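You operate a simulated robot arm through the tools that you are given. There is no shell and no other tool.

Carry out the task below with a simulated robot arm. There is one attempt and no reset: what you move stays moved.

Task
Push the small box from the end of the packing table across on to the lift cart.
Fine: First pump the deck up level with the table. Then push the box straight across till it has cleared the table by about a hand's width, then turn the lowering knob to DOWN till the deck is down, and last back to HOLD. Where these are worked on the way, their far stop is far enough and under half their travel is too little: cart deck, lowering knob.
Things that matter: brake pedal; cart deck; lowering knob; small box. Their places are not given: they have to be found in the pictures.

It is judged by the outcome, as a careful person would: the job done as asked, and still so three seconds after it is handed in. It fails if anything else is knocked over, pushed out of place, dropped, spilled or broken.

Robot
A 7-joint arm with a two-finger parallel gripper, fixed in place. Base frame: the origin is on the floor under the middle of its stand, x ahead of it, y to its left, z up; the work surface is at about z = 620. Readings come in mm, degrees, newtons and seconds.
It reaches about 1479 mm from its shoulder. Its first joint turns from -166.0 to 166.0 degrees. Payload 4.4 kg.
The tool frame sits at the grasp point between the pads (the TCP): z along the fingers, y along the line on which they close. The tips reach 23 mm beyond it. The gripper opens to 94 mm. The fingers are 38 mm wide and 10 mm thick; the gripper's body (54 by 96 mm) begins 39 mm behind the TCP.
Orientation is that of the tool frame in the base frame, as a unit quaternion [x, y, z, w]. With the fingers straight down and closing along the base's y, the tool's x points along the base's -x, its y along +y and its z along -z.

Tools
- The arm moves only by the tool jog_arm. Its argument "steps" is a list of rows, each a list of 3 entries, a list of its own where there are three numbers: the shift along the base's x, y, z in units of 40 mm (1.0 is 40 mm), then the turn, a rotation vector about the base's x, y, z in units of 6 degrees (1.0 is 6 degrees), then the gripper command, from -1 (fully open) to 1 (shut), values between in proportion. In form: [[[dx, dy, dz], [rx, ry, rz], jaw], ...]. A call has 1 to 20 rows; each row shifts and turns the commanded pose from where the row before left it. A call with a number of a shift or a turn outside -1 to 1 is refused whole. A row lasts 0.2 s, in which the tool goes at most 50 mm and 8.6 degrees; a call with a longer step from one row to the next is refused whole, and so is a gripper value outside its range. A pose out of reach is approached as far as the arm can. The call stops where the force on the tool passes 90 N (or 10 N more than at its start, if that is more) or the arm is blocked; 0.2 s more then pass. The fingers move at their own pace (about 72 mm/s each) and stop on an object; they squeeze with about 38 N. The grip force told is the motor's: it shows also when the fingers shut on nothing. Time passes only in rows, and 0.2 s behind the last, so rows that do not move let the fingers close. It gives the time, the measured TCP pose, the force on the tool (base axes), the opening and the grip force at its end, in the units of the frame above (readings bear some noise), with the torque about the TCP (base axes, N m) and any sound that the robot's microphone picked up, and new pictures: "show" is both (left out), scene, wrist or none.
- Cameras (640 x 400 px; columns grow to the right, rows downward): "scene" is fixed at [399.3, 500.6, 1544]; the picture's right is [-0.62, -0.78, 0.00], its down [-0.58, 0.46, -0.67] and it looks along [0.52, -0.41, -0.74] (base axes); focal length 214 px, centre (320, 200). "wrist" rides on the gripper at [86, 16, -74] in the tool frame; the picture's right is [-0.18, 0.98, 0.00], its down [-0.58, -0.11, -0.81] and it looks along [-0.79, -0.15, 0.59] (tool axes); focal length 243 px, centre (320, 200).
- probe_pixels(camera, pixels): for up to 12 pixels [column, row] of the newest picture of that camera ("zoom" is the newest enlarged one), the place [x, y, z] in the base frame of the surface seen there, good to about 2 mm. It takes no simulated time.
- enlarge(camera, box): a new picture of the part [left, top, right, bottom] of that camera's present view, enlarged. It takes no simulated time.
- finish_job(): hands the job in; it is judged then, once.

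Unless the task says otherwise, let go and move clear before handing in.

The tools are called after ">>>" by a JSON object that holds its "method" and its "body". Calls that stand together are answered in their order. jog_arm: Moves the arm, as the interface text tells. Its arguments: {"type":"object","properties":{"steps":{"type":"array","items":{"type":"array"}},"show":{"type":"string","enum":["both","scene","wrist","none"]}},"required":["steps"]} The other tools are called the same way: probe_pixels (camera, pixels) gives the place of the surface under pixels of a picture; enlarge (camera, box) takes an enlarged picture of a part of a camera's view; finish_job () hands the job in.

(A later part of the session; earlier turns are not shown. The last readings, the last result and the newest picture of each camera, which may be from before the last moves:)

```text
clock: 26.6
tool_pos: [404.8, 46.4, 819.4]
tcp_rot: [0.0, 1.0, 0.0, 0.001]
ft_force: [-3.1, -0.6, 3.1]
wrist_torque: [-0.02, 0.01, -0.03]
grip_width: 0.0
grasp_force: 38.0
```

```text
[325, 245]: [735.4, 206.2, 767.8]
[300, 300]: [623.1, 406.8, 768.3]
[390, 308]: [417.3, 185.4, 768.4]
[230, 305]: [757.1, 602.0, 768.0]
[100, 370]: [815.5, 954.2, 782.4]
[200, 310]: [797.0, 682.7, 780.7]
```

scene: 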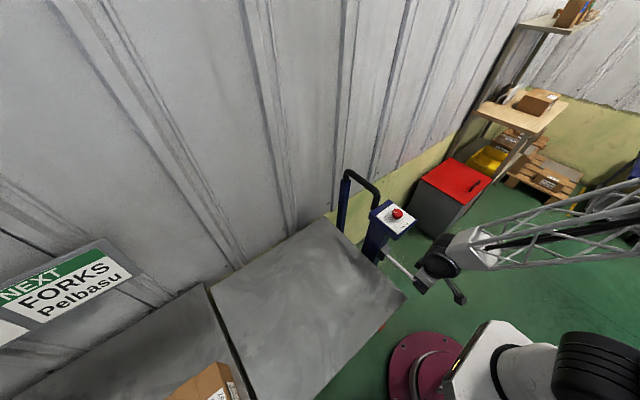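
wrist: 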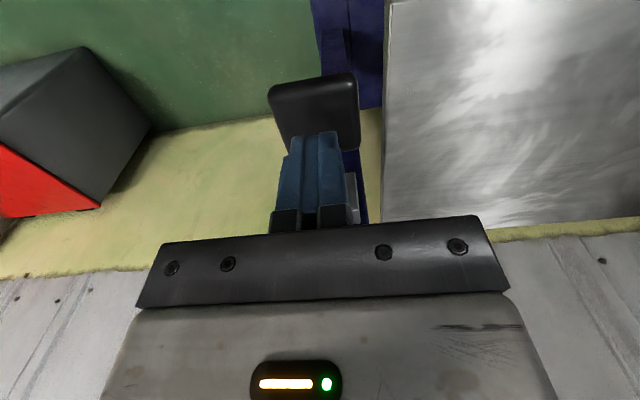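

Deck 768 vs table ~780.5. A further ~12 mm of pad, then measure.

>>> {"method": "jog_arm", "body": {"steps": [[[0, 0, -0.1], [0, 0, 0], 1], [[0, 0, -0.1], [0, 0, 0], 1], [[0, 0, -0.1], [0, 0, 0], 1]], "show": "scene"}}

>>> {"method": "probe_pixels", "body": {"camera": "scene", "pixels": [[325, 245], [300, 300], [390, 308], [230, 305], [240, 330], [250, 360], [200, 310], [150, 340], [210, 330], [120, 360], [260, 350], [350, 300]]}}

```text
clock: 27.4
tool_pos: [405.3, 46.9, 809.3]
tcp_rot: [0.001, 1.0, 0.0, 0.001]
ft_force: [-0.1, -0.1, 2.9]
wrist_torque: [-0.02, -0.04, 0.0]
grip_width: 0.0
grasp_force: 38.0
```

scene: 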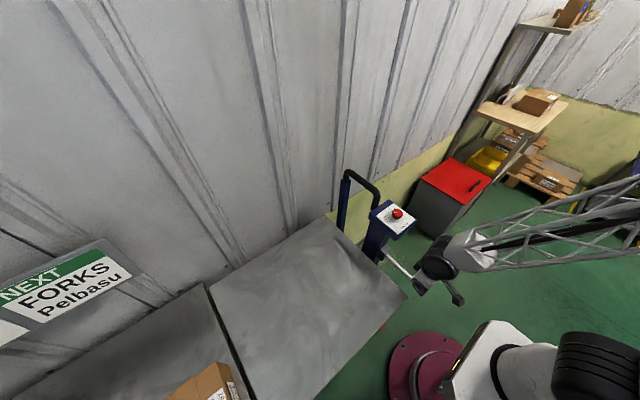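

```text
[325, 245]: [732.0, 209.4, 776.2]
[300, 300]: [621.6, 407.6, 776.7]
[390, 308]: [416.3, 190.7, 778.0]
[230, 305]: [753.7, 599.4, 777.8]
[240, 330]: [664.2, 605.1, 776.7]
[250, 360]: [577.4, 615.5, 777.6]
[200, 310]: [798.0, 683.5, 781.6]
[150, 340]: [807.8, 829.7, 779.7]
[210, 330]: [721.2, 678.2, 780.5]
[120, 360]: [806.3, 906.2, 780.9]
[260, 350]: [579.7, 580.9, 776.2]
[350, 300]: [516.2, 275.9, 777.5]
```

Deck ≈777 against table ≈780.7; one more small step.

>>> {"method": "jog_arm", "body": {"steps": [[[0, 0, -0.05], [0, 0, 0], 1], [[0, 0, -0.05], [0, 0, 0], 1]], "show": "scene"}}

>>> {"method": "probe_pixels", "body": {"camera": "scene", "pixels": [[325, 245], [300, 300], [390, 308], [230, 305], [240, 330], [250, 360], [200, 310], [150, 340], [210, 330], [120, 360], [260, 350], [350, 300]]}}

```text
clock: 27.9
tool_pos: [405.1, 46.9, 804.0]
tcp_rot: [0.0, 1.0, 0.0, 0.001]
ft_force: [1.9, 0.6, 3.5]
wrist_torque: [0.03, -0.1, -0.01]
grip_width: 0.0
grasp_force: 38.1
```

scene: 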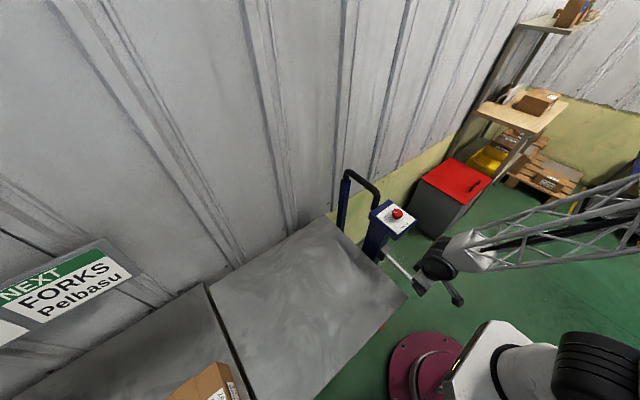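

```text
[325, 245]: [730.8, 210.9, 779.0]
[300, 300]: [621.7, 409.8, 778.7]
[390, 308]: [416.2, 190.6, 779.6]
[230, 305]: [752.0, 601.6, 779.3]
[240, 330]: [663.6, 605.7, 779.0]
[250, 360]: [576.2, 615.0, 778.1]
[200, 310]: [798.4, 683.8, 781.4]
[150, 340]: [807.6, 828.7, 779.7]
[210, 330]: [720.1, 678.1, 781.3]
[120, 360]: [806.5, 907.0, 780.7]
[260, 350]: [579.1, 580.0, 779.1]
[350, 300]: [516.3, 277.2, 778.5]
```

Deck ≈779, table ≈780.7. A little more to see whether it is at its top stop.

>>> {"method": "jog_arm", "body": {"steps": [[[0, 0, -0.05], [0, 0, 0], 1], [[0, 0, -0.05], [0, 0, 0], 1]], "show": "scene"}}

>>> {"method": "probe_pixels", "body": {"camera": "scene", "pixels": [[325, 245], [300, 300], [390, 308], [230, 305], [240, 330], [250, 360], [200, 310], [150, 340], [210, 330], [120, 360], [260, 350], [350, 300]]}}

```text
clock: 28.6
tool_pos: [403.2, 46.3, 799.8]
tcp_rot: [0.0, 1.0, -0.001, 0.0]
ft_force: [1.5, 0.0, 3.9]
wrist_torque: [0.02, -0.06, 0.02]
grip_width: 0.0
grasp_force: 38.3
```

scene: 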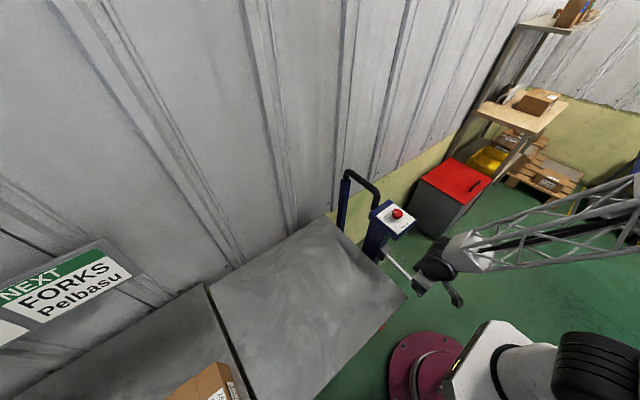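

```text
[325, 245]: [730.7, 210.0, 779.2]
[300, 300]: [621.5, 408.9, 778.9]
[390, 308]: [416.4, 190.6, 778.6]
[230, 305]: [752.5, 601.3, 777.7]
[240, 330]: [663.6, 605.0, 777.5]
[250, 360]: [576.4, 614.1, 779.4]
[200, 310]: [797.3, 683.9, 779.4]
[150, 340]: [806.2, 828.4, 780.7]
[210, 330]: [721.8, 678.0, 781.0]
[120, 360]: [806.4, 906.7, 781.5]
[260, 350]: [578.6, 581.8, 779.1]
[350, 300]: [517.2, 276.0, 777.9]
```

The deck no longer rises with more pad travel — it's on its top stop at ~779, level with the table (~780.5). I'll release the lever, rise, and carry the gripper over toward the far side of the box, turning so the fingers straddle along x.

>>> {"method": "jog_arm", "body": {"steps": [[[0, 0, 0.6], [0, 0, 0], 1], [[0, 0, 0.9], [0, 0, 0], 1], [[0, 0, 0.95], [0, 0, 0], 1], [[0, 0, 0.95], [0, 0, 0], 1], [[0, 0, 0.95], [0, 0, 0], 1], [[0, 0, 0.95], [0, 0, 0], 1], [[0, 0, 0.95], [0, 0, 0], 1], [[0.12, 0.95, 0], [0, 0, -1], 0], [[0.12, 0.95, 0], [0, 0, -1], 0], [[0.12, 0.95, 0], [0, 0, -1], 0], [[0.12, 0.95, 0], [0, 0, -1], 0], [[0.12, 0.95, 0], [0, 0, -1], 0], [[0.12, 0.95, 0], [0, 0, -1], 0], [[0.12, 0.95, 0], [0, 0, -1], 0], [[0.12, 0.95, 0], [0, 0, -1], 0], [[0.12, 0.95, 0], [0, 0, -1], 0], [[0.12, 0.95, 0], [0, 0, -1], 0], [[0.12, 0.95, 0], [0, 0, -1], -1]]}}

```text
clock: 32.4
tool_pos: [456.8, 465.9, 1050.2]
tcp_rot: [0.544, 0.839, -0.001, 0.0]
ft_force: [0.1, 0.3, 0.0]
wrist_torque: [-0.05, 0.02, -0.01]
grip_width: 93.8
grasp_force: 0.0
```

scene: 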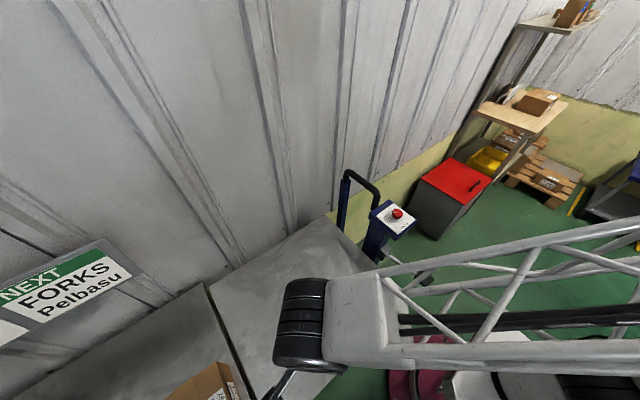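
wrist: 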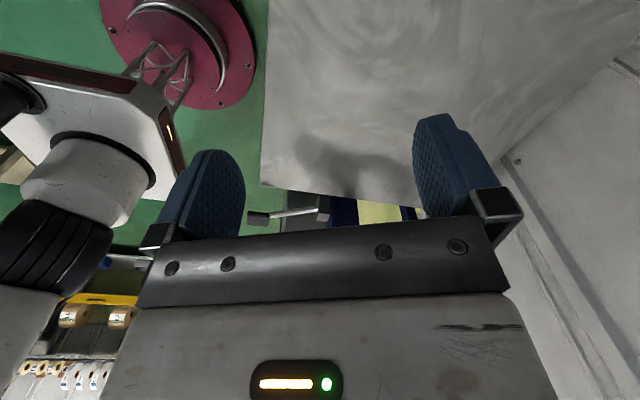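

The deck and lever remain in place. I'll finish the turn and move beyond the box's far side, still high.

>>> {"method": "jog_arm", "body": {"steps": [[[0.12, 0.93, 0], [0, 0, -1], -1], [[0.12, 0.93, 0], [0, 0, -1], -1], [[0.12, 0.93, 0], [0, 0, -1], -1], [[0.12, 0.93, 0], [0, 0, -1], -1], [[0.12, 0.93, 0], [0, 0, 0], -1], [[0.12, 0.93, 0], [0, 0, 0], -1], [[0.12, 0.93, 0], [0, 0, 0], -1], [[0.12, 0.93, 0], [0, 0, 0], -1], [[0.12, 0.93, 0], [0, 0, 0], -1], [[0.12, 0.93, 0], [0, 0, 0], -1], [[0.12, 0.93, 0], [0, 0, 0], -1]]}}

```text
clock: 34.8
tool_pos: [509.7, 873.6, 1049.7]
tcp_rot: [0.707, 0.707, 0.0, 0.001]
ft_force: [0.3, 0.7, 0.1]
wrist_torque: [0.0, -0.01, -0.01]
grip_width: 93.9
grasp_force: 0.0
```

scene: 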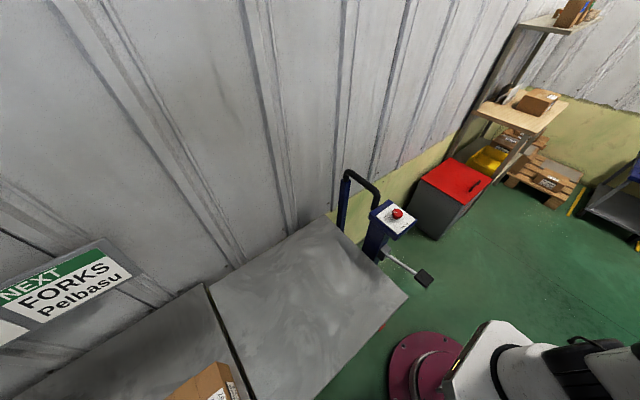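
wrist: 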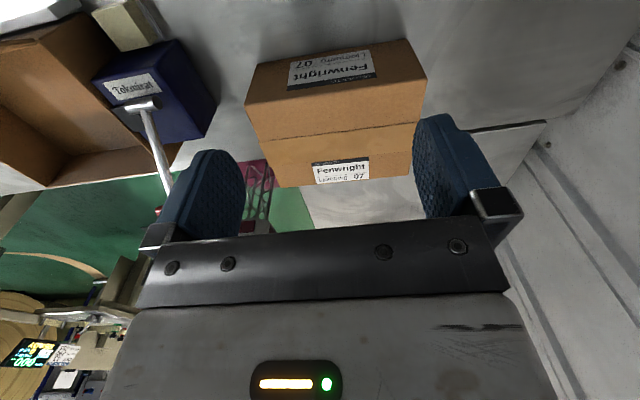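

Now the box is well in view, rear face at rows 40–140. I'll probe its corners and the neighbours (blue tape box, hammer-like handle).

>>> {"method": "probe_pixels", "body": {"camera": "wrist", "pixels": [[258, 138], [421, 118], [250, 70], [405, 42], [278, 185], [410, 172], [330, 90], [150, 105], [160, 160], [205, 120], [170, 60], [120, 120]]}}

>>> {"method": "enlarge", "body": {"camera": "wrist", "box": [0, 0, 450, 220]}}

```text
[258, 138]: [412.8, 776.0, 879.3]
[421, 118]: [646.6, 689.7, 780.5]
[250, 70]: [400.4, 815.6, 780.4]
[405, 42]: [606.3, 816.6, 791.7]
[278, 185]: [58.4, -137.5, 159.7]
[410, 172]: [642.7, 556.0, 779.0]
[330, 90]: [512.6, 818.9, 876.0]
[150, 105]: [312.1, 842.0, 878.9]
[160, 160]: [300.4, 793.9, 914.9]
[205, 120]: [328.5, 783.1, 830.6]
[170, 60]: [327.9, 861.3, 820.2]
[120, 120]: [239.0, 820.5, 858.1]
```

```text
1.42 times, centred on (225, 110) of wrist
```

zoom: 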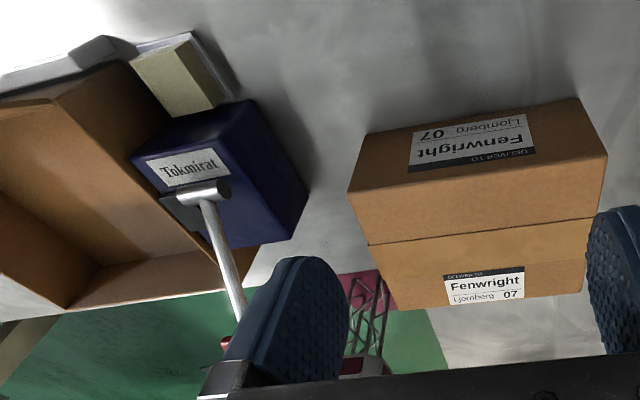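

>>> {"method": "probe_pixels", "body": {"camera": "zoom", "pixels": [[354, 190], [600, 155], [370, 142], [575, 106], [352, 198], [600, 164], [470, 172], [385, 150], [560, 130], [400, 300], [580, 288], [300, 250]]}}

```text
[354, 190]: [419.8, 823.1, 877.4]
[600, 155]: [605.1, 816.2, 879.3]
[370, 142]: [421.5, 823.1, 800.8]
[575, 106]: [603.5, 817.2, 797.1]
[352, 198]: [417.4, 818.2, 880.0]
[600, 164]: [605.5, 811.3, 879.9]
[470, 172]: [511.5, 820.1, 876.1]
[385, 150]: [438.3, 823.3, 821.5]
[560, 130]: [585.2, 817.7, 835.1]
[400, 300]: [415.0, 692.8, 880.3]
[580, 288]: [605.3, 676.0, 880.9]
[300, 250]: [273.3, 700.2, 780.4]
```

The rear face is at y≈823 (x420) to 817 (x604) and the box is centred at x≈510, so my gripper is centred behind it. I'll descend to TCP z≈848, which keeps the palm above the box top, and close in slowly.

>>> {"method": "jog_arm", "body": {"steps": [[[0, 0, -0.9], [0, 0, 0], -1], [[0, 0, -0.9], [0, 0, 0], -1], [[0, 0, -0.9], [0, 0, 0], -1], [[0, 0, -0.9], [0, 0, 0], -1], [[0, 0, -0.9], [0, 0, 0], -1], [[0, 0, -0.53], [0, 0, 0], -1], [[0, -0.2, 0], [0, 0, 0], -1], [[0, -0.2, 0], [0, 0, 0], -1]]}}

```text
clock: 36.5
tool_pos: [510.2, 857.4, 849.3]
tcp_rot: [0.706, 0.708, -0.001, 0.0]
ft_force: [0.7, -0.2, 0.3]
wrist_torque: [-0.01, 0.0, -0.02]
grip_width: 93.9
grasp_force: 0.1
```

scene: 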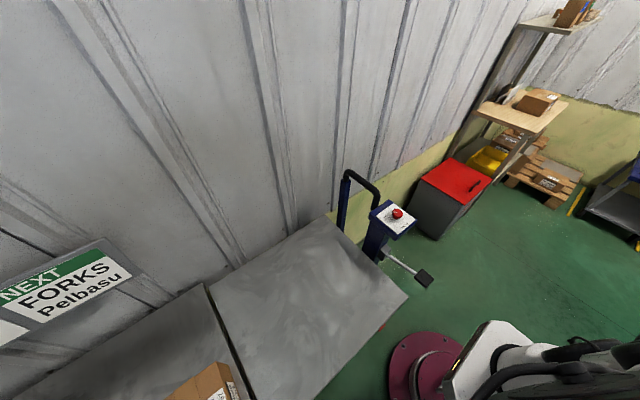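
wrist: 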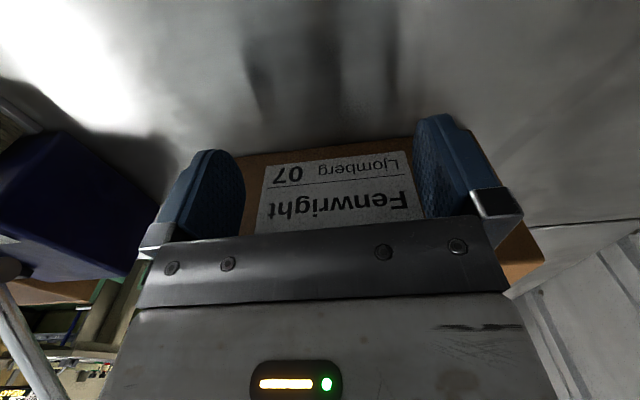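

The fingers are now behind the box's rear face and centred. I'll begin pushing along −y in small steps and check the force and the box.

>>> {"method": "jog_arm", "body": {"steps": [[[0, -0.2, 0], [0, 0, 0], -1], [[0, -0.2, 0], [0, 0, 0], -1], [[0, -0.2, 0], [0, 0, 0], -1], [[0, -0.2, 0], [0, 0, 0], -1], [[0, -0.25, 0], [0, 0, 0], -1], [[0, -0.25, 0], [0, 0, 0], -1]]}}

>>> {"method": "enlarge", "body": {"camera": "scene", "box": [120, 300, 280, 400]}}

```text
clock: 38.0
tool_pos: [509.8, 806.0, 848.9]
tcp_rot: [0.707, 0.707, -0.001, 0.001]
ft_force: [-1.3, 3.7, 1.2]
wrist_torque: [-0.03, 0.05, -0.07]
grip_width: 93.9
grasp_force: 0.1
```

scene: 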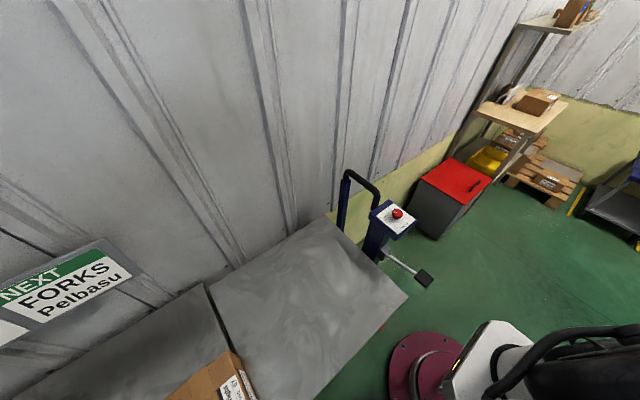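
wrist: 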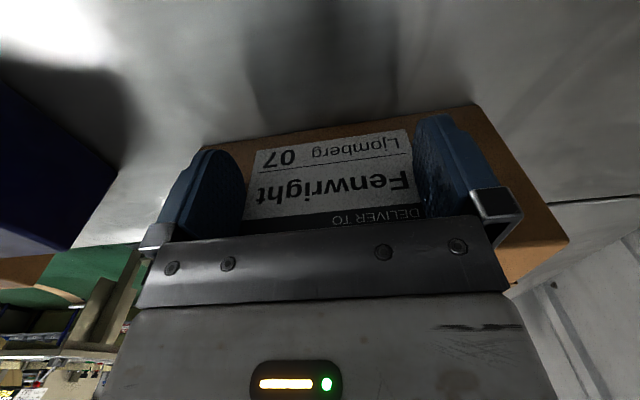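

```text
4.00 times, centred on (200, 350) of scene
```

zoom: 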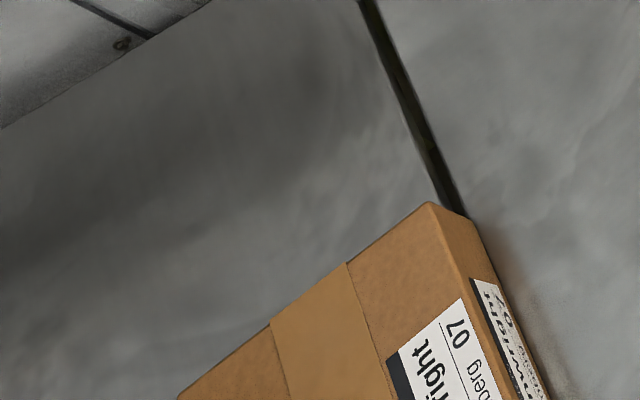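

The push takes just ~4 N and the box's front is now over the gap. I'll check the box's angle, then continue.

>>> {"method": "probe_pixels", "body": {"camera": "zoom", "pixels": [[428, 206], [464, 218], [205, 385], [440, 240], [500, 398], [462, 300], [560, 395], [300, 330]]}}

>>> {"method": "jog_arm", "body": {"steps": [[[0, -0.25, 0], [0, 0, 0], -1], [[0, -0.25, 0], [0, 0, 0], -1], [[0, -0.25, 0], [0, 0, 0], -1], [[0, -0.25, 0], [0, 0, 0], -1], [[0, -0.25, 0], [0, 0, 0], -1], [[0, -0.25, 0], [0, 0, 0], -1]]}}

>>> {"method": "enlarge", "body": {"camera": "scene", "box": [160, 280, 320, 400]}}

```text
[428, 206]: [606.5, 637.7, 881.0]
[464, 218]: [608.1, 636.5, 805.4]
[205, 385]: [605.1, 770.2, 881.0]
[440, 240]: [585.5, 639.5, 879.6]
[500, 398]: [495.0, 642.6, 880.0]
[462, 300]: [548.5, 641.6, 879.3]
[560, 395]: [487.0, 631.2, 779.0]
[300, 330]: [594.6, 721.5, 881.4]
```

```text
clock: 39.4
tool_pos: [509.8, 745.7, 848.2]
tcp_rot: [0.707, 0.707, -0.001, 0.0]
ft_force: [-0.1, 2.2, -0.4]
wrist_torque: [-0.02, -0.05, 0.0]
grip_width: 94.3
grasp_force: 0.1
```

scene: 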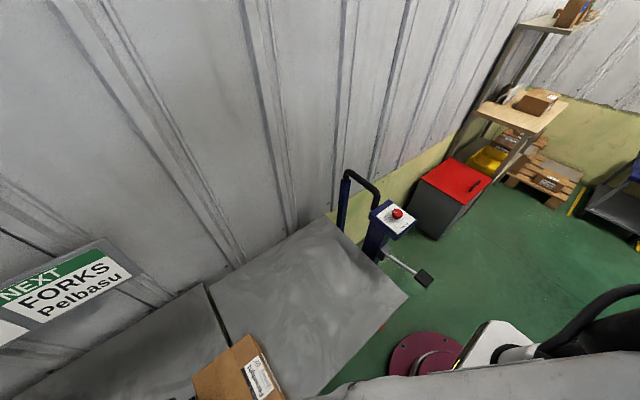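
wrist: 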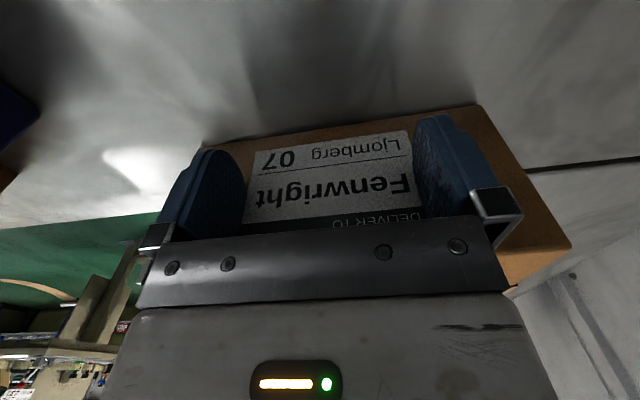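

```text
3.33 times, centred on (240, 340) of scene
```

zoom: 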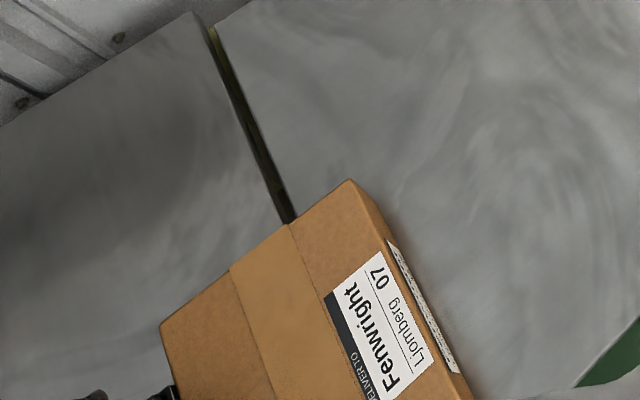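

The box is crossing the gap smoothly. I'll check that the cart hasn't shifted (deck edge at the gap and the near corner) before continuing.

>>> {"method": "probe_pixels", "body": {"camera": "zoom", "pixels": [[219, 32], [262, 130], [285, 185], [349, 184], [465, 395], [165, 325], [575, 384], [400, 240]]}}

>>> {"method": "probe_pixels", "body": {"camera": "scene", "pixels": [[404, 293], [402, 296], [400, 290], [398, 298], [230, 305], [390, 308]]}}

```text
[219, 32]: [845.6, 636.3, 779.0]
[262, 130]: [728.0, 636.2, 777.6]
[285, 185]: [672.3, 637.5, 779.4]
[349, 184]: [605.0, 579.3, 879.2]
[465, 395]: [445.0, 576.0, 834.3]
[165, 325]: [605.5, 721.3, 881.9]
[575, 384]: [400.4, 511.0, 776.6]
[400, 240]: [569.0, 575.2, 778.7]
```

```text
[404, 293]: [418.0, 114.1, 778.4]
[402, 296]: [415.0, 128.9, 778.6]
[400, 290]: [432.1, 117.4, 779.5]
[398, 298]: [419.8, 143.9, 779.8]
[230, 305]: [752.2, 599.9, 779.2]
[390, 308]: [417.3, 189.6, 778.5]
```

>>> {"method": "enlarge", "body": {"camera": "scene", "box": [380, 270, 430, 310]}}

```text
10.00 times, centred on (405, 290) of scene
```

zoom: 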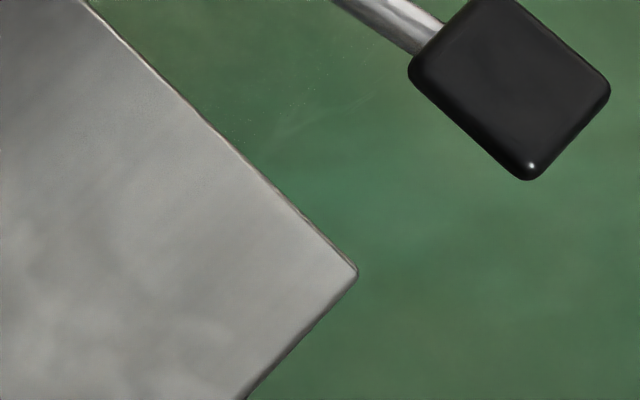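

>>> {"method": "probe_pixels", "body": {"camera": "zoom", "pixels": [[350, 270], [335, 285], [320, 235], [295, 215], [440, 60], [530, 165]]}}

```text
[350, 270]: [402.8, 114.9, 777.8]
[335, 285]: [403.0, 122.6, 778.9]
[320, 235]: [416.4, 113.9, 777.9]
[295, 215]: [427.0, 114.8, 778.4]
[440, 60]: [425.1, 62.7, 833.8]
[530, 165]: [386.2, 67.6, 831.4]
```

The corner is still at (403, 115), so the cart is staying put. Continuing the push.

>>> {"method": "jog_arm", "body": {"steps": [[[0, -0.25, 0], [0, 0, 0], -1], [[0, -0.25, 0], [0, 0, 0], -1], [[0, -0.25, 0], [0, 0, 0], -1], [[0, -0.25, 0], [0, 0, 0], -1], [[0, -0.25, 0], [0, 0, 0], -1], [[0, -0.25, 0], [0, 0, 0], -1], [[0, -0.25, 0], [0, 0, 0], -1]]}}

>>> {"method": "enlarge", "body": {"camera": "scene", "box": [380, 270, 430, 310]}}

>>> {"method": "probe_pixels", "body": {"camera": "zoom", "pixels": [[350, 270], [335, 285], [320, 235], [295, 215], [440, 60], [530, 165]]}}

```text
clock: 41.0
tool_pos: [509.7, 675.9, 848.3]
tcp_rot: [0.707, 0.707, -0.001, 0.001]
ft_force: [0.1, 3.7, 1.7]
wrist_torque: [-0.01, 0.0, -0.04]
grip_width: 93.9
grasp_force: 0.1
```

scene: 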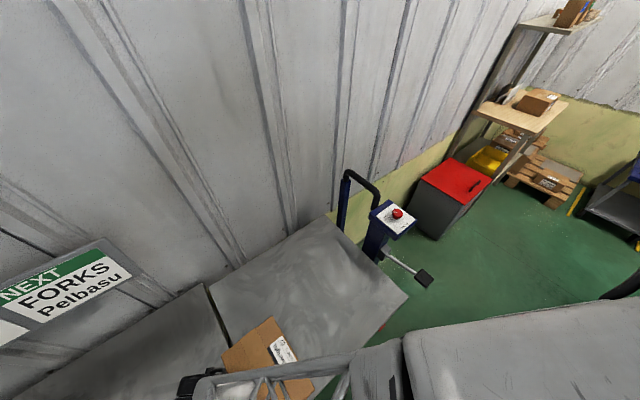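
wrist: 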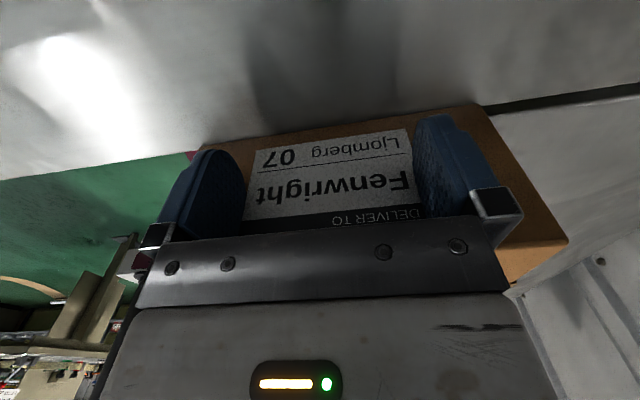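

```text
10.00 times, centred on (405, 290) of scene
```

zoom: 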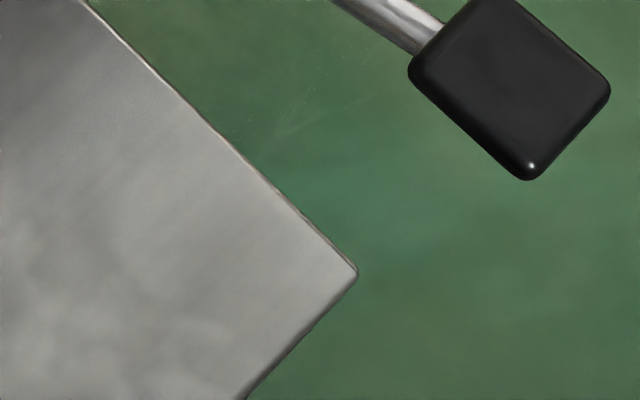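

```text
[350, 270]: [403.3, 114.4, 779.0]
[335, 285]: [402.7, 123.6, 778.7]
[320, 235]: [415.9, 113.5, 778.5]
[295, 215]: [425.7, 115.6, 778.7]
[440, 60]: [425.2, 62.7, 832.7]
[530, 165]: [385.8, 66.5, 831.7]
```

Cart unmoved, box nearly off the table (rear at ~657). I'll push on to put the rear face about 95 mm past the table edge.

>>> {"method": "jog_arm", "body": {"steps": [[[0, -0.25, 0], [0, 0, 0], -1], [[0, -0.25, 0], [0, 0, 0], -1], [[0, -0.25, 0], [0, 0, 0], -1], [[0, -0.25, 0], [0, 0, 0], -1], [[0, -0.25, 0], [0, 0, 0], -1], [[0, -0.25, 0], [0, 0, 0], -1], [[0, -0.25, 0], [0, 0, 0], -1], [[0, -0.25, 0], [0, 0, 0], -1], [[0, -0.25, 0], [0, 0, 0], -1], [[0, -0.2, 0], [0, 0, 0], -1]]}}

>>> {"method": "probe_pixels", "body": {"camera": "scene", "pixels": [[404, 296], [402, 297], [398, 298], [240, 290], [225, 310], [300, 250]]}}

```text
clock: 43.1
tool_pos: [510.0, 578.2, 849.1]
tcp_rot: [0.707, 0.707, 0.0, 0.001]
ft_force: [-0.9, 2.6, 1.8]
wrist_torque: [-0.04, 0.05, -0.08]
grip_width: 94.1
grasp_force: 0.1
```

scene: 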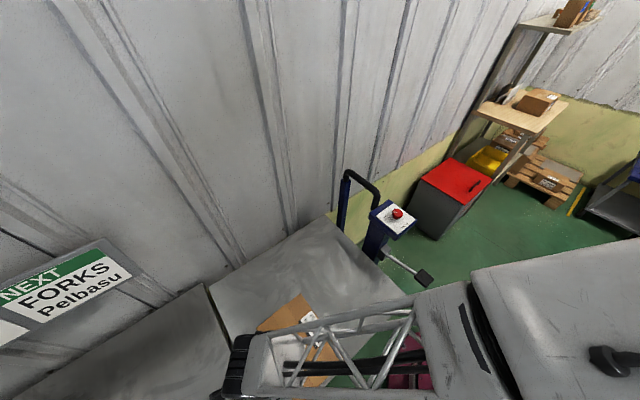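
wrist: 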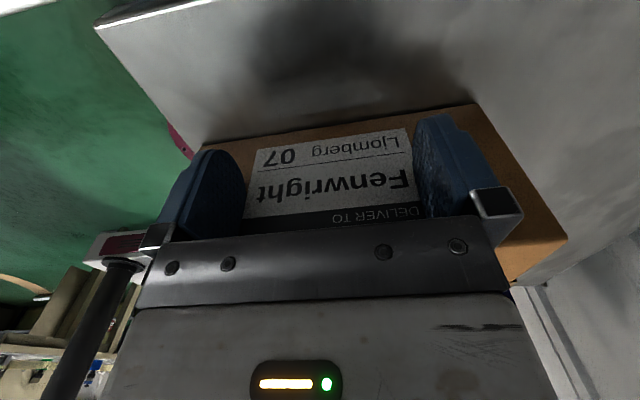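

```text
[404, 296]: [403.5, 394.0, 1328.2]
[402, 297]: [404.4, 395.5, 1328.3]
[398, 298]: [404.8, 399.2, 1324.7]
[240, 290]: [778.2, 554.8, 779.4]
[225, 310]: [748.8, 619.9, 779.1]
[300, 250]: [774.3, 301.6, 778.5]
```

The rear face should now be at ~559 (about 92 mm past the table edge at 651). I'll back the fingers off, rise, and check the box's resting place.

>>> {"method": "jog_arm", "body": {"steps": [[[0, 0.3, 0], [0, 0, 0], -1], [[0, 0.5, 0], [0, 0, 0], -1], [[0, 0.2, 0.5], [0, 0, 0], -1], [[0, 0, 0.95], [0, 0, 0], -1], [[0, 0, 0.95], [0, 0, 0], -1], [[0, 0, 0.95], [0, 0, 0], -1], [[0, 0, 0.95], [0, 0, 0], -1], [[0, 0, 0.95], [0, 0, 0], -1], [[0, 0, 0.95], [0, 0, 0], -1], [[0, 0, 0.95], [0, 0, 0], -1]]}}

```text
clock: 45.4
tool_pos: [510.8, 616.7, 1131.5]
tcp_rot: [0.707, 0.707, -0.002, 0.001]
ft_force: [-0.4, -0.6, 0.1]
wrist_torque: [-0.04, 0.0, -0.01]
grip_width: 94.3
grasp_force: 0.1
```

scene: 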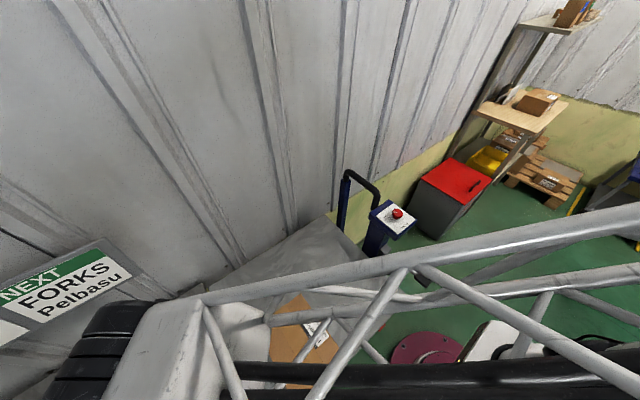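
wrist: 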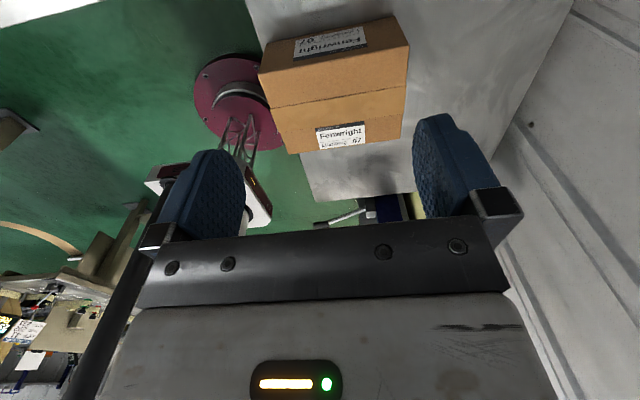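

>>> {"method": "enlarge", "body": {"camera": "wrist", "box": [230, 0, 430, 200]}}

>>> {"method": "probe_pixels", "body": {"camera": "wrist", "pixels": [[262, 70], [408, 45], [268, 45], [394, 19], [288, 150], [402, 140], [250, 5], [305, 180], [300, 165], [440, 30], [335, 60], [400, 30]]}}

```text
2.00 times, centred on (330, 100) of wrist
```

zoom: 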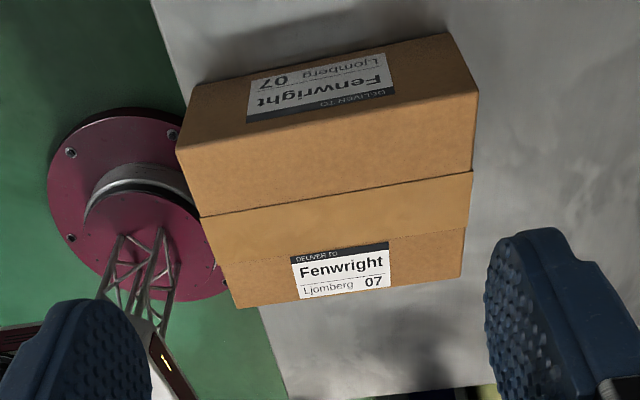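

```text
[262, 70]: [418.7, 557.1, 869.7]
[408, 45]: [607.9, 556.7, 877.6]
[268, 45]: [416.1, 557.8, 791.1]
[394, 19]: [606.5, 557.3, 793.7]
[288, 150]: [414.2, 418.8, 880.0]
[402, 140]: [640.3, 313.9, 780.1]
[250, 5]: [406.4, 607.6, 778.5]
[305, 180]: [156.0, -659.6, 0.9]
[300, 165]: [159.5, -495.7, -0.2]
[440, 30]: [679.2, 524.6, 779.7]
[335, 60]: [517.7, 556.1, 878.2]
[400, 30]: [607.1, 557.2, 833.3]
```

The box sits square on the deck, rear face at y≈557 (about 94 mm clear of the table), x 412–608. Now over to the knob at (580, 44), turning the fingers to close along y.

>>> {"method": "jog_arm", "body": {"steps": [[[0.11, -0.95, 0], [0, 0, 1], -1], [[0.11, -0.95, 0], [0, 0, 1], -0.3], [[0.11, -0.95, 0], [0, 0, 1], -0.3], [[0.11, -0.95, 0], [0, 0, 1], -0.3], [[0.11, -0.95, 0], [0, 0, 1], -0.3], [[0.11, -0.95, 0], [0, 0, 1], -0.3], [[0.11, -0.95, 0], [0, 0, 1], -0.3], [[0.11, -0.95, 0], [0, 0, 1], -0.3], [[0.11, -0.95, 0], [0, 0, 1], -0.3], [[0.11, -0.95, 0], [0, 0, 1], -0.3], [[0.11, -0.95, 0], [0, 0, 1], -0.3], [[0.11, -0.95, 0], [0, 0, 1], -0.3], [[0.11, -0.95, 0], [0, 0, 1], -0.3], [[0.11, -0.95, 0], [0, 0, 1], -0.3], [[0.11, -0.95, 0], [0, 0, 1], -0.3]]}}

```text
clock: 48.5
tool_pos: [575.5, 47.6, 1134.7]
tcp_rot: [0.0, 1.0, 0.0, 0.001]
ft_force: [-0.8, -0.6, 0.4]
wrist_torque: [-0.01, 0.03, 0.05]
grip_width: 61.1
grasp_force: 0.0
```

scene: 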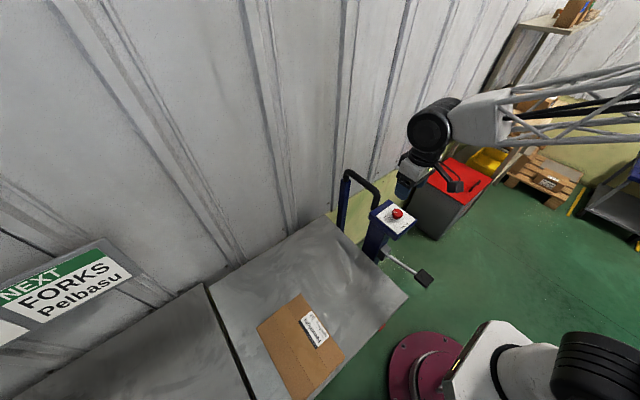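
wrist: 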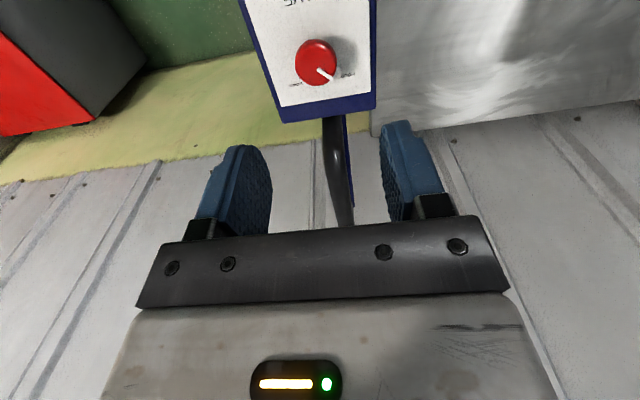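

The knob is in view at wrist (317,62), mark still towards HOLD. I'll measure its centre and the handlebar height for clearance.

>>> {"method": "enlarge", "body": {"camera": "wrist", "box": [250, 0, 400, 110]}}

>>> {"method": "probe_pixels", "body": {"camera": "wrist", "pixels": [[333, 125], [340, 170], [346, 220], [330, 100], [370, 100], [282, 115], [317, 60], [297, 65], [336, 62], [316, 42], [316, 83], [330, 78]]}}

>>> {"method": "probe_pixels", "body": {"camera": "scene", "pixels": [[378, 190], [376, 200], [365, 183], [355, 174], [346, 172], [381, 205]]}}

```text
3.64 times, centred on (325, 55) of wrist
```

zoom: 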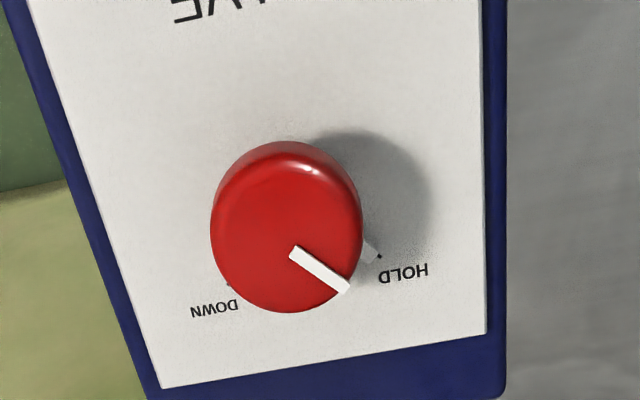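

```text
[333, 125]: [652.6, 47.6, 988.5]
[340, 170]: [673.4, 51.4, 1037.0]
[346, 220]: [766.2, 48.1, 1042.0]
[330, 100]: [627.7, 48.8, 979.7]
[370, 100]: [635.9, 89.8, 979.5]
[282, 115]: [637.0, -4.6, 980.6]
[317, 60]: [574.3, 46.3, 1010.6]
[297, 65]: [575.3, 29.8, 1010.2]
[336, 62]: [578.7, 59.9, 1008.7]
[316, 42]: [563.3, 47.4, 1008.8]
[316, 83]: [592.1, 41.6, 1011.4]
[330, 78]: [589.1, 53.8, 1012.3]
```

```text
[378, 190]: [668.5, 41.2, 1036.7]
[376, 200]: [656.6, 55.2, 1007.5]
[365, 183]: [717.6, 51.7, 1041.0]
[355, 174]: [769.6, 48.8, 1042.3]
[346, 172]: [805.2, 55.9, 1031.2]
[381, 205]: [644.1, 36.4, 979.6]
```

Knob centre is about (579, 45), top z≈1011, panel face 984. I'll go down so the tips stop ~6 mm above the panel.

>>> {"method": "jog_arm", "body": {"steps": [[[0.09, -0.065, -0.8], [0, 0, 0], -0.3], [[0, 0, -0.8], [0, 0, 0], -0.3], [[0, 0, -0.8], [0, 0, 0], -0.3], [[0, 0, -0.4], [0, 0, 0], -0.3], [[0, 0, -0.22], [0, 0, 0], -0.3]]}}

```text
clock: 49.8
tool_pos: [579.8, 45.2, 1014.1]
tcp_rot: [0.0, 1.0, 0.0, 0.001]
ft_force: [-1.5, 0.5, 0.0]
wrist_torque: [0.0, 0.0, 0.01]
grip_width: 60.9
grasp_force: 0.1
```

scene: 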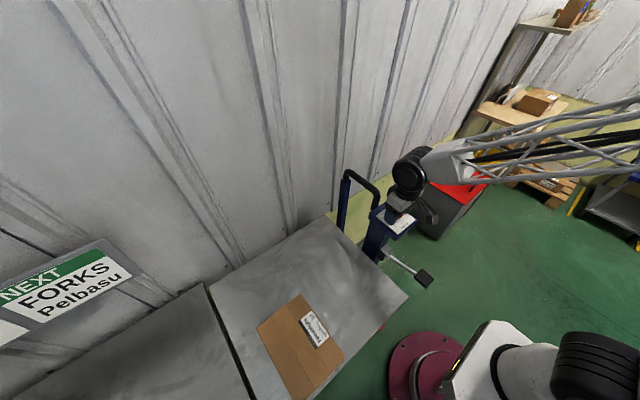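
wrist: 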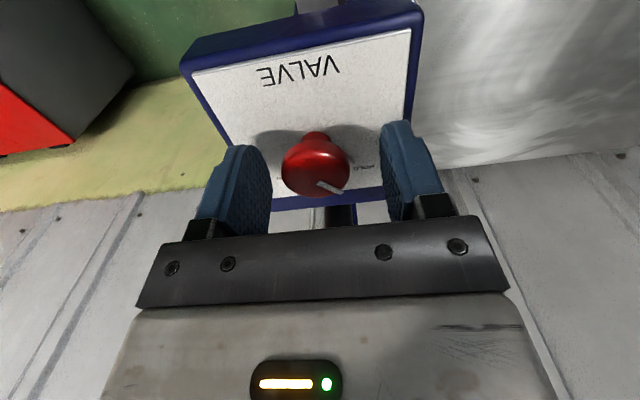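

The knob is between the fingers. Closing on it now.

>>> {"method": "jog_arm", "body": {"steps": [[[0, 0, 0], [0, 0, 0], 0.4], [[0, 0, 0], [0, 0, 0], 1], [[0, 0, 0], [0, 0, 0], 1]]}}

```text
clock: 50.5
tool_pos: [579.9, 41.9, 1013.3]
tcp_rot: [0.0, 1.0, 0.001, 0.001]
ft_force: [1.3, -90.6, -2.3]
wrist_torque: [-0.96, -0.46, -0.06]
grip_width: 33.2
grasp_force: 45.1
```

scene: 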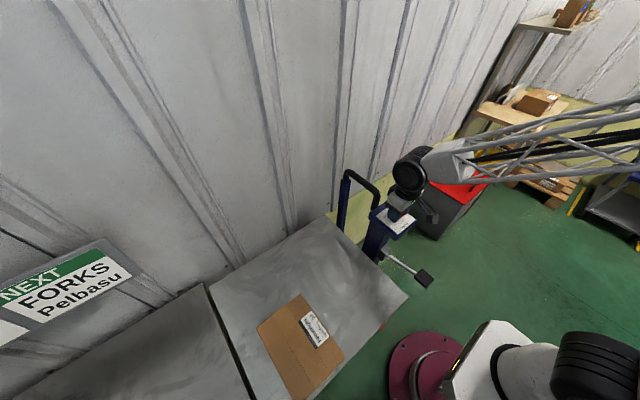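
wrist: 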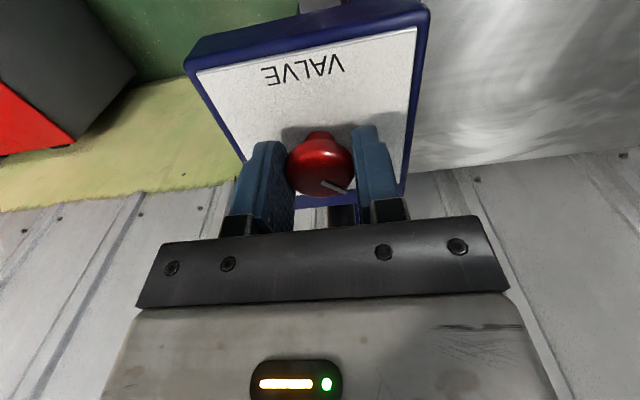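

The gripper is being pulled −y (−90 N), so the knob's true centre is a few mm lower in y. I'll shift the command by about −3.3 mm to relieve it.

>>> {"method": "jog_arm", "body": {"steps": [[[0, -0.04, 0], [0, 0, 0], 1], [[0, -0.042, 0], [0, 0, 0], 1]], "show": "none"}}

```text
clock: 51.1
tool_pos: [579.3, 42.5, 1013.5]
tcp_rot: [0.001, 1.0, 0.001, 0.001]
ft_force: [0.7, -25.8, -4.5]
wrist_torque: [-0.15, 0.42, -0.01]
grip_width: 33.2
grasp_force: 44.9
```

>>> {"method": "jog_arm", "body": {"steps": [[[0, -0.03, 0], [0, 0, 0], 1], [[0, 0, 0], [0, 0, 0], 1]], "show": "wrist"}}

>>> {"method": "enlarge", "body": {"camera": "wrist", "box": [220, 100, 430, 240]}}

```text
clock: 51.8
tool_pos: [579.8, 42.2, 1013.4]
tcp_rot: [-0.002, 1.0, 0.001, 0.0]
ft_force: [-5.0, 57.7, -6.2]
wrist_torque: [0.71, 0.14, 0.02]
grip_width: 33.5
grasp_force: 44.7
```

wrist: 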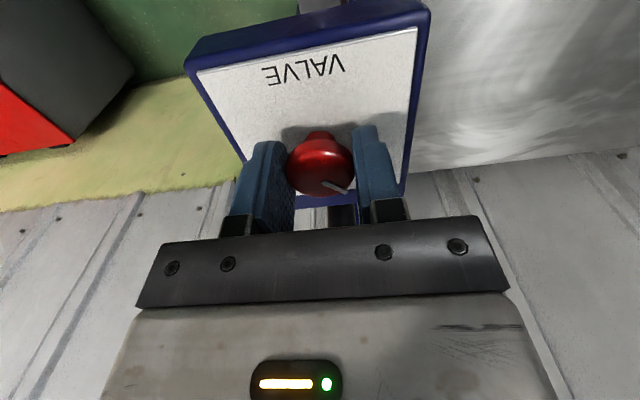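

```text
2.86 times, centred on (325, 170) of wrist
```

zoom: 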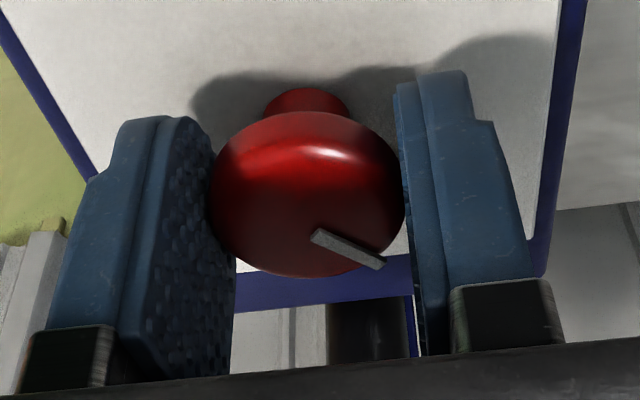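

The force flipped to +58 N, so I overshot by under a millimetre; I'll correct by +0.8 mm.

>>> {"method": "jog_arm", "body": {"steps": [[[0, 0.02, 0], [0, 0, 0], 1], [[0, 0, 0], [0, 0, 0], 1]], "show": "none"}}

```text
clock: 52.4
tool_pos: [579.5, 42.4, 1013.6]
tcp_rot: [0.0, 1.0, 0.001, 0.001]
ft_force: [-6.4, 77.0, -7.6]
wrist_torque: [0.7, 0.0, 0.06]
grip_width: 33.5
grasp_force: 44.7
```

The controller builds force over time toward its command; the knob sits at y≈42.4 while my command is ~41.3. I'll move the command +1 mm and let it settle.

>>> {"method": "jog_arm", "body": {"steps": [[[0, 0.025, 0], [0, 0, 0], 1], [[0, 0, 0], [0, 0, 0], 1], [[0, 0, 0], [0, 0, 0], 1], [[0, 0, 0], [0, 0, 0], 1]], "show": "none"}}

```text
clock: 53.4
tool_pos: [579.8, 42.5, 1013.3]
tcp_rot: [0.0, 1.0, 0.0, 0.0]
ft_force: [1.1, 65.9, -11.7]
wrist_torque: [0.68, -0.02, 0.01]
grip_width: 33.2
grasp_force: 44.8
```

I'd rather re-centre cleanly: open slightly, read the free pose, align to y≈42.4, and regrip.

>>> {"method": "jog_arm", "body": {"steps": [[[0, 0, 0], [0, 0, 0], 0], [[0, 0, 0], [0, 0, 0], 0], [[0, 0, 0], [0, 0, 0], 0]], "show": "none"}}

```text
clock: 54.1
tool_pos: [579.5, 41.6, 1013.7]
tcp_rot: [0.0, 1.0, -0.001, 0.001]
ft_force: [1.0, -0.7, -0.2]
wrist_torque: [0.01, -0.01, -0.01]
grip_width: 46.7
grasp_force: 0.1
```

>>> {"method": "jog_arm", "body": {"steps": [[[0, 0.023, 0], [0, 0, 0], 0], [[0, 0, 0], [0, 0, 0], 0.4], [[0, 0, 0], [0, 0, 0], 1], [[0, 0, 0], [0, 0, 0], 1], [[0, 0, 0], [0, 0, 0], 1]], "show": "none"}}

```text
clock: 55.4
tool_pos: [580.0, 42.5, 1013.8]
tcp_rot: [-0.001, 1.0, 0.0, 0.002]
ft_force: [-0.4, -4.0, 0.7]
wrist_torque: [-0.02, -0.14, 0.02]
grip_width: 33.1
grasp_force: 45.6
```

Centred now: side force only −4 N with a firm 45 N grip. I'll start turning clockwise toward DOWN (−z), checking forces.

>>> {"method": "jog_arm", "body": {"steps": [[[0, 0, 0], [0, 0, -0.7], 1], [[0, 0, 0], [0, 0, -0.7], 1], [[0, 0, 0], [0, 0, -0.7], 1], [[0, 0, 0], [0, 0, -0.7], 1]]}}

>>> {"method": "probe_pixels", "body": {"camera": "scene", "pixels": [[300, 265], [240, 300], [390, 290], [200, 310]]}}

```text
clock: 56.4
tool_pos: [580.2, 43.9, 1012.8]
tcp_rot: [0.148, 0.989, 0.0, 0.001]
ft_force: [15.7, -16.7, -15.7]
wrist_torque: [-0.42, -1.06, -0.02]
grip_width: 33.2
grasp_force: 45.3
```

scene: 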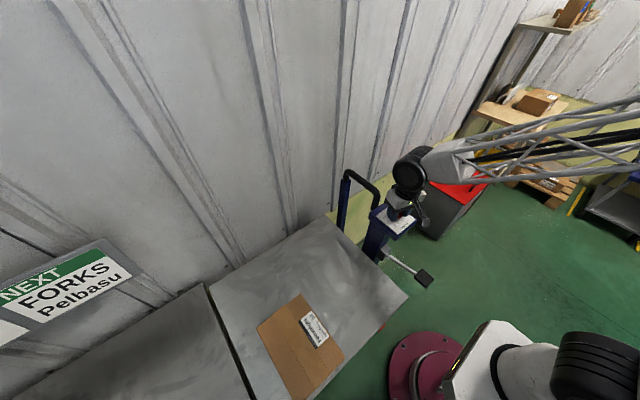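
wrist: 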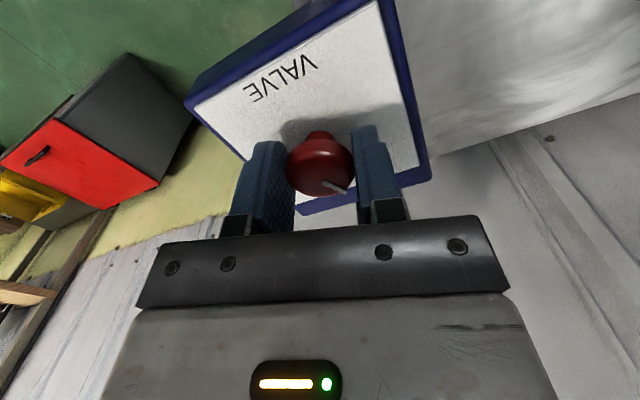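

```text
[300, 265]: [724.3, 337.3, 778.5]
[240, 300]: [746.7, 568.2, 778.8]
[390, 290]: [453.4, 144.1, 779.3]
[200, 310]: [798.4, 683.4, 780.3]
```

The knob is turning with the gripper and the deck still holds at 779. Forces are small; continuing the turn.

>>> {"method": "jog_arm", "body": {"steps": [[[0, 0, 0], [0, 0, -0.7], 1], [[0, 0, 0], [0, 0, -0.7], 1], [[0, 0, 0], [0, 0, -0.7], 1], [[0, 0, 0], [0, 0, -0.7], 1]]}}

>>> {"method": "probe_pixels", "body": {"camera": "scene", "pixels": [[300, 265], [240, 300], [390, 290], [200, 310]]}}

```text
clock: 57.4
tool_pos: [578.7, 43.8, 1013.7]
tcp_rot: [0.29, 0.957, 0.0, 0.001]
ft_force: [23.9, -10.7, -23.6]
wrist_torque: [-0.22, -0.33, 0.0]
grip_width: 33.2
grasp_force: 45.3
```

scene: 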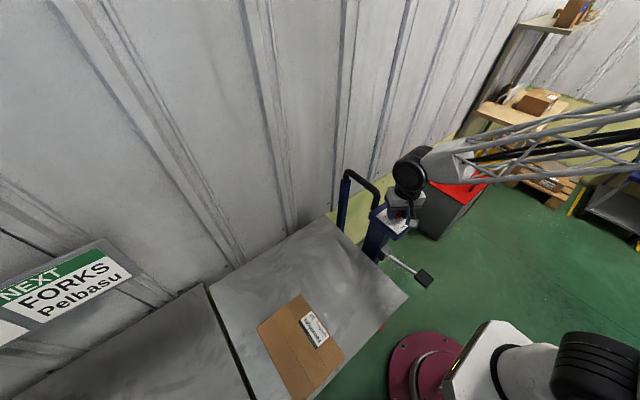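
wrist: 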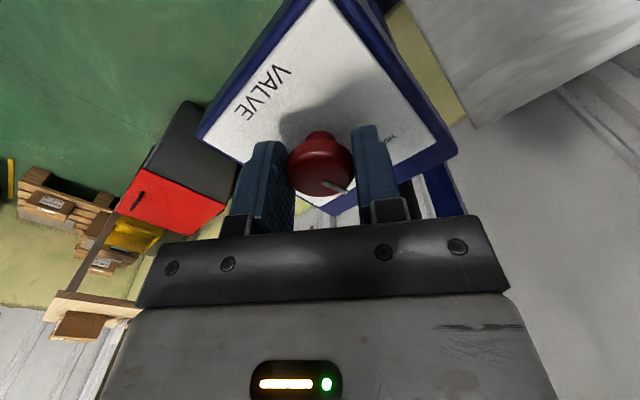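

```text
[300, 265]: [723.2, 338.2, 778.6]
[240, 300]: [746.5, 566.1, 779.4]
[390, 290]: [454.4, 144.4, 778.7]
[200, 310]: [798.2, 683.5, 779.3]
```

About 34° turned, deck still holding. Continuing to about 60°.

>>> {"method": "jog_arm", "body": {"steps": [[[0, 0, -0.01], [0, 0, -0.7], 1], [[0, 0, 0], [0, 0, -0.7], 1], [[0, 0, 0], [0, 0, -0.7], 1], [[0, 0, 0], [0, 0, -0.7], 1], [[0, 0, 0], [0, 0, -0.7], 1], [[0, 0, 0], [0, 0, -0.7], 1]]}}

>>> {"method": "probe_pixels", "body": {"camera": "scene", "pixels": [[300, 265], [240, 300], [390, 290], [200, 310]]}}

```text
clock: 58.8
tool_pos: [579.2, 44.1, 1013.7]
tcp_rot: [0.491, 0.871, 0.0, 0.0]
ft_force: [24.2, 4.8, -13.3]
wrist_torque: [0.63, 0.25, 0.05]
grip_width: 33.2
grasp_force: 45.2
```

scene: 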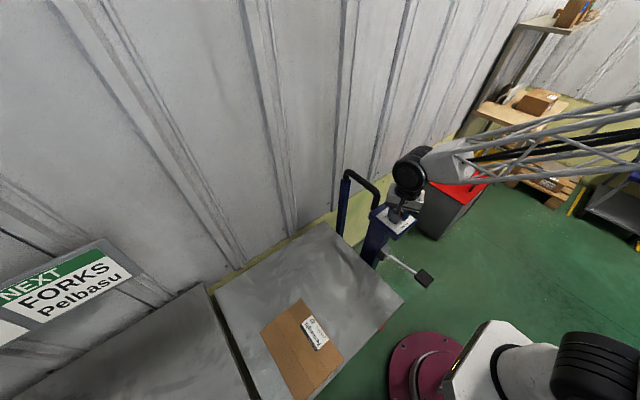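
wrist: 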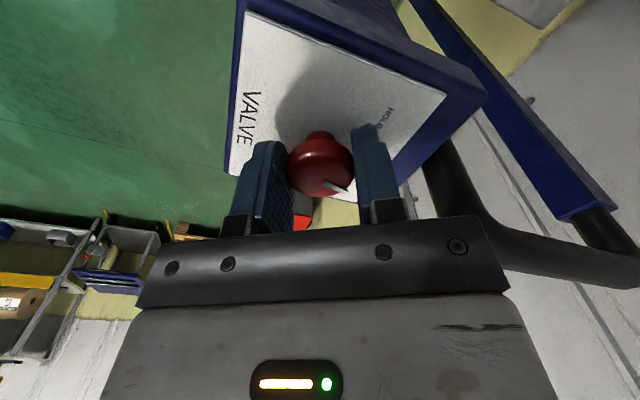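

```text
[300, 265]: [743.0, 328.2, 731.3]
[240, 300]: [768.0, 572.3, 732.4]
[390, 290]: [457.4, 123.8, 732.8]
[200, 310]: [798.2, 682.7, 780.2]
```

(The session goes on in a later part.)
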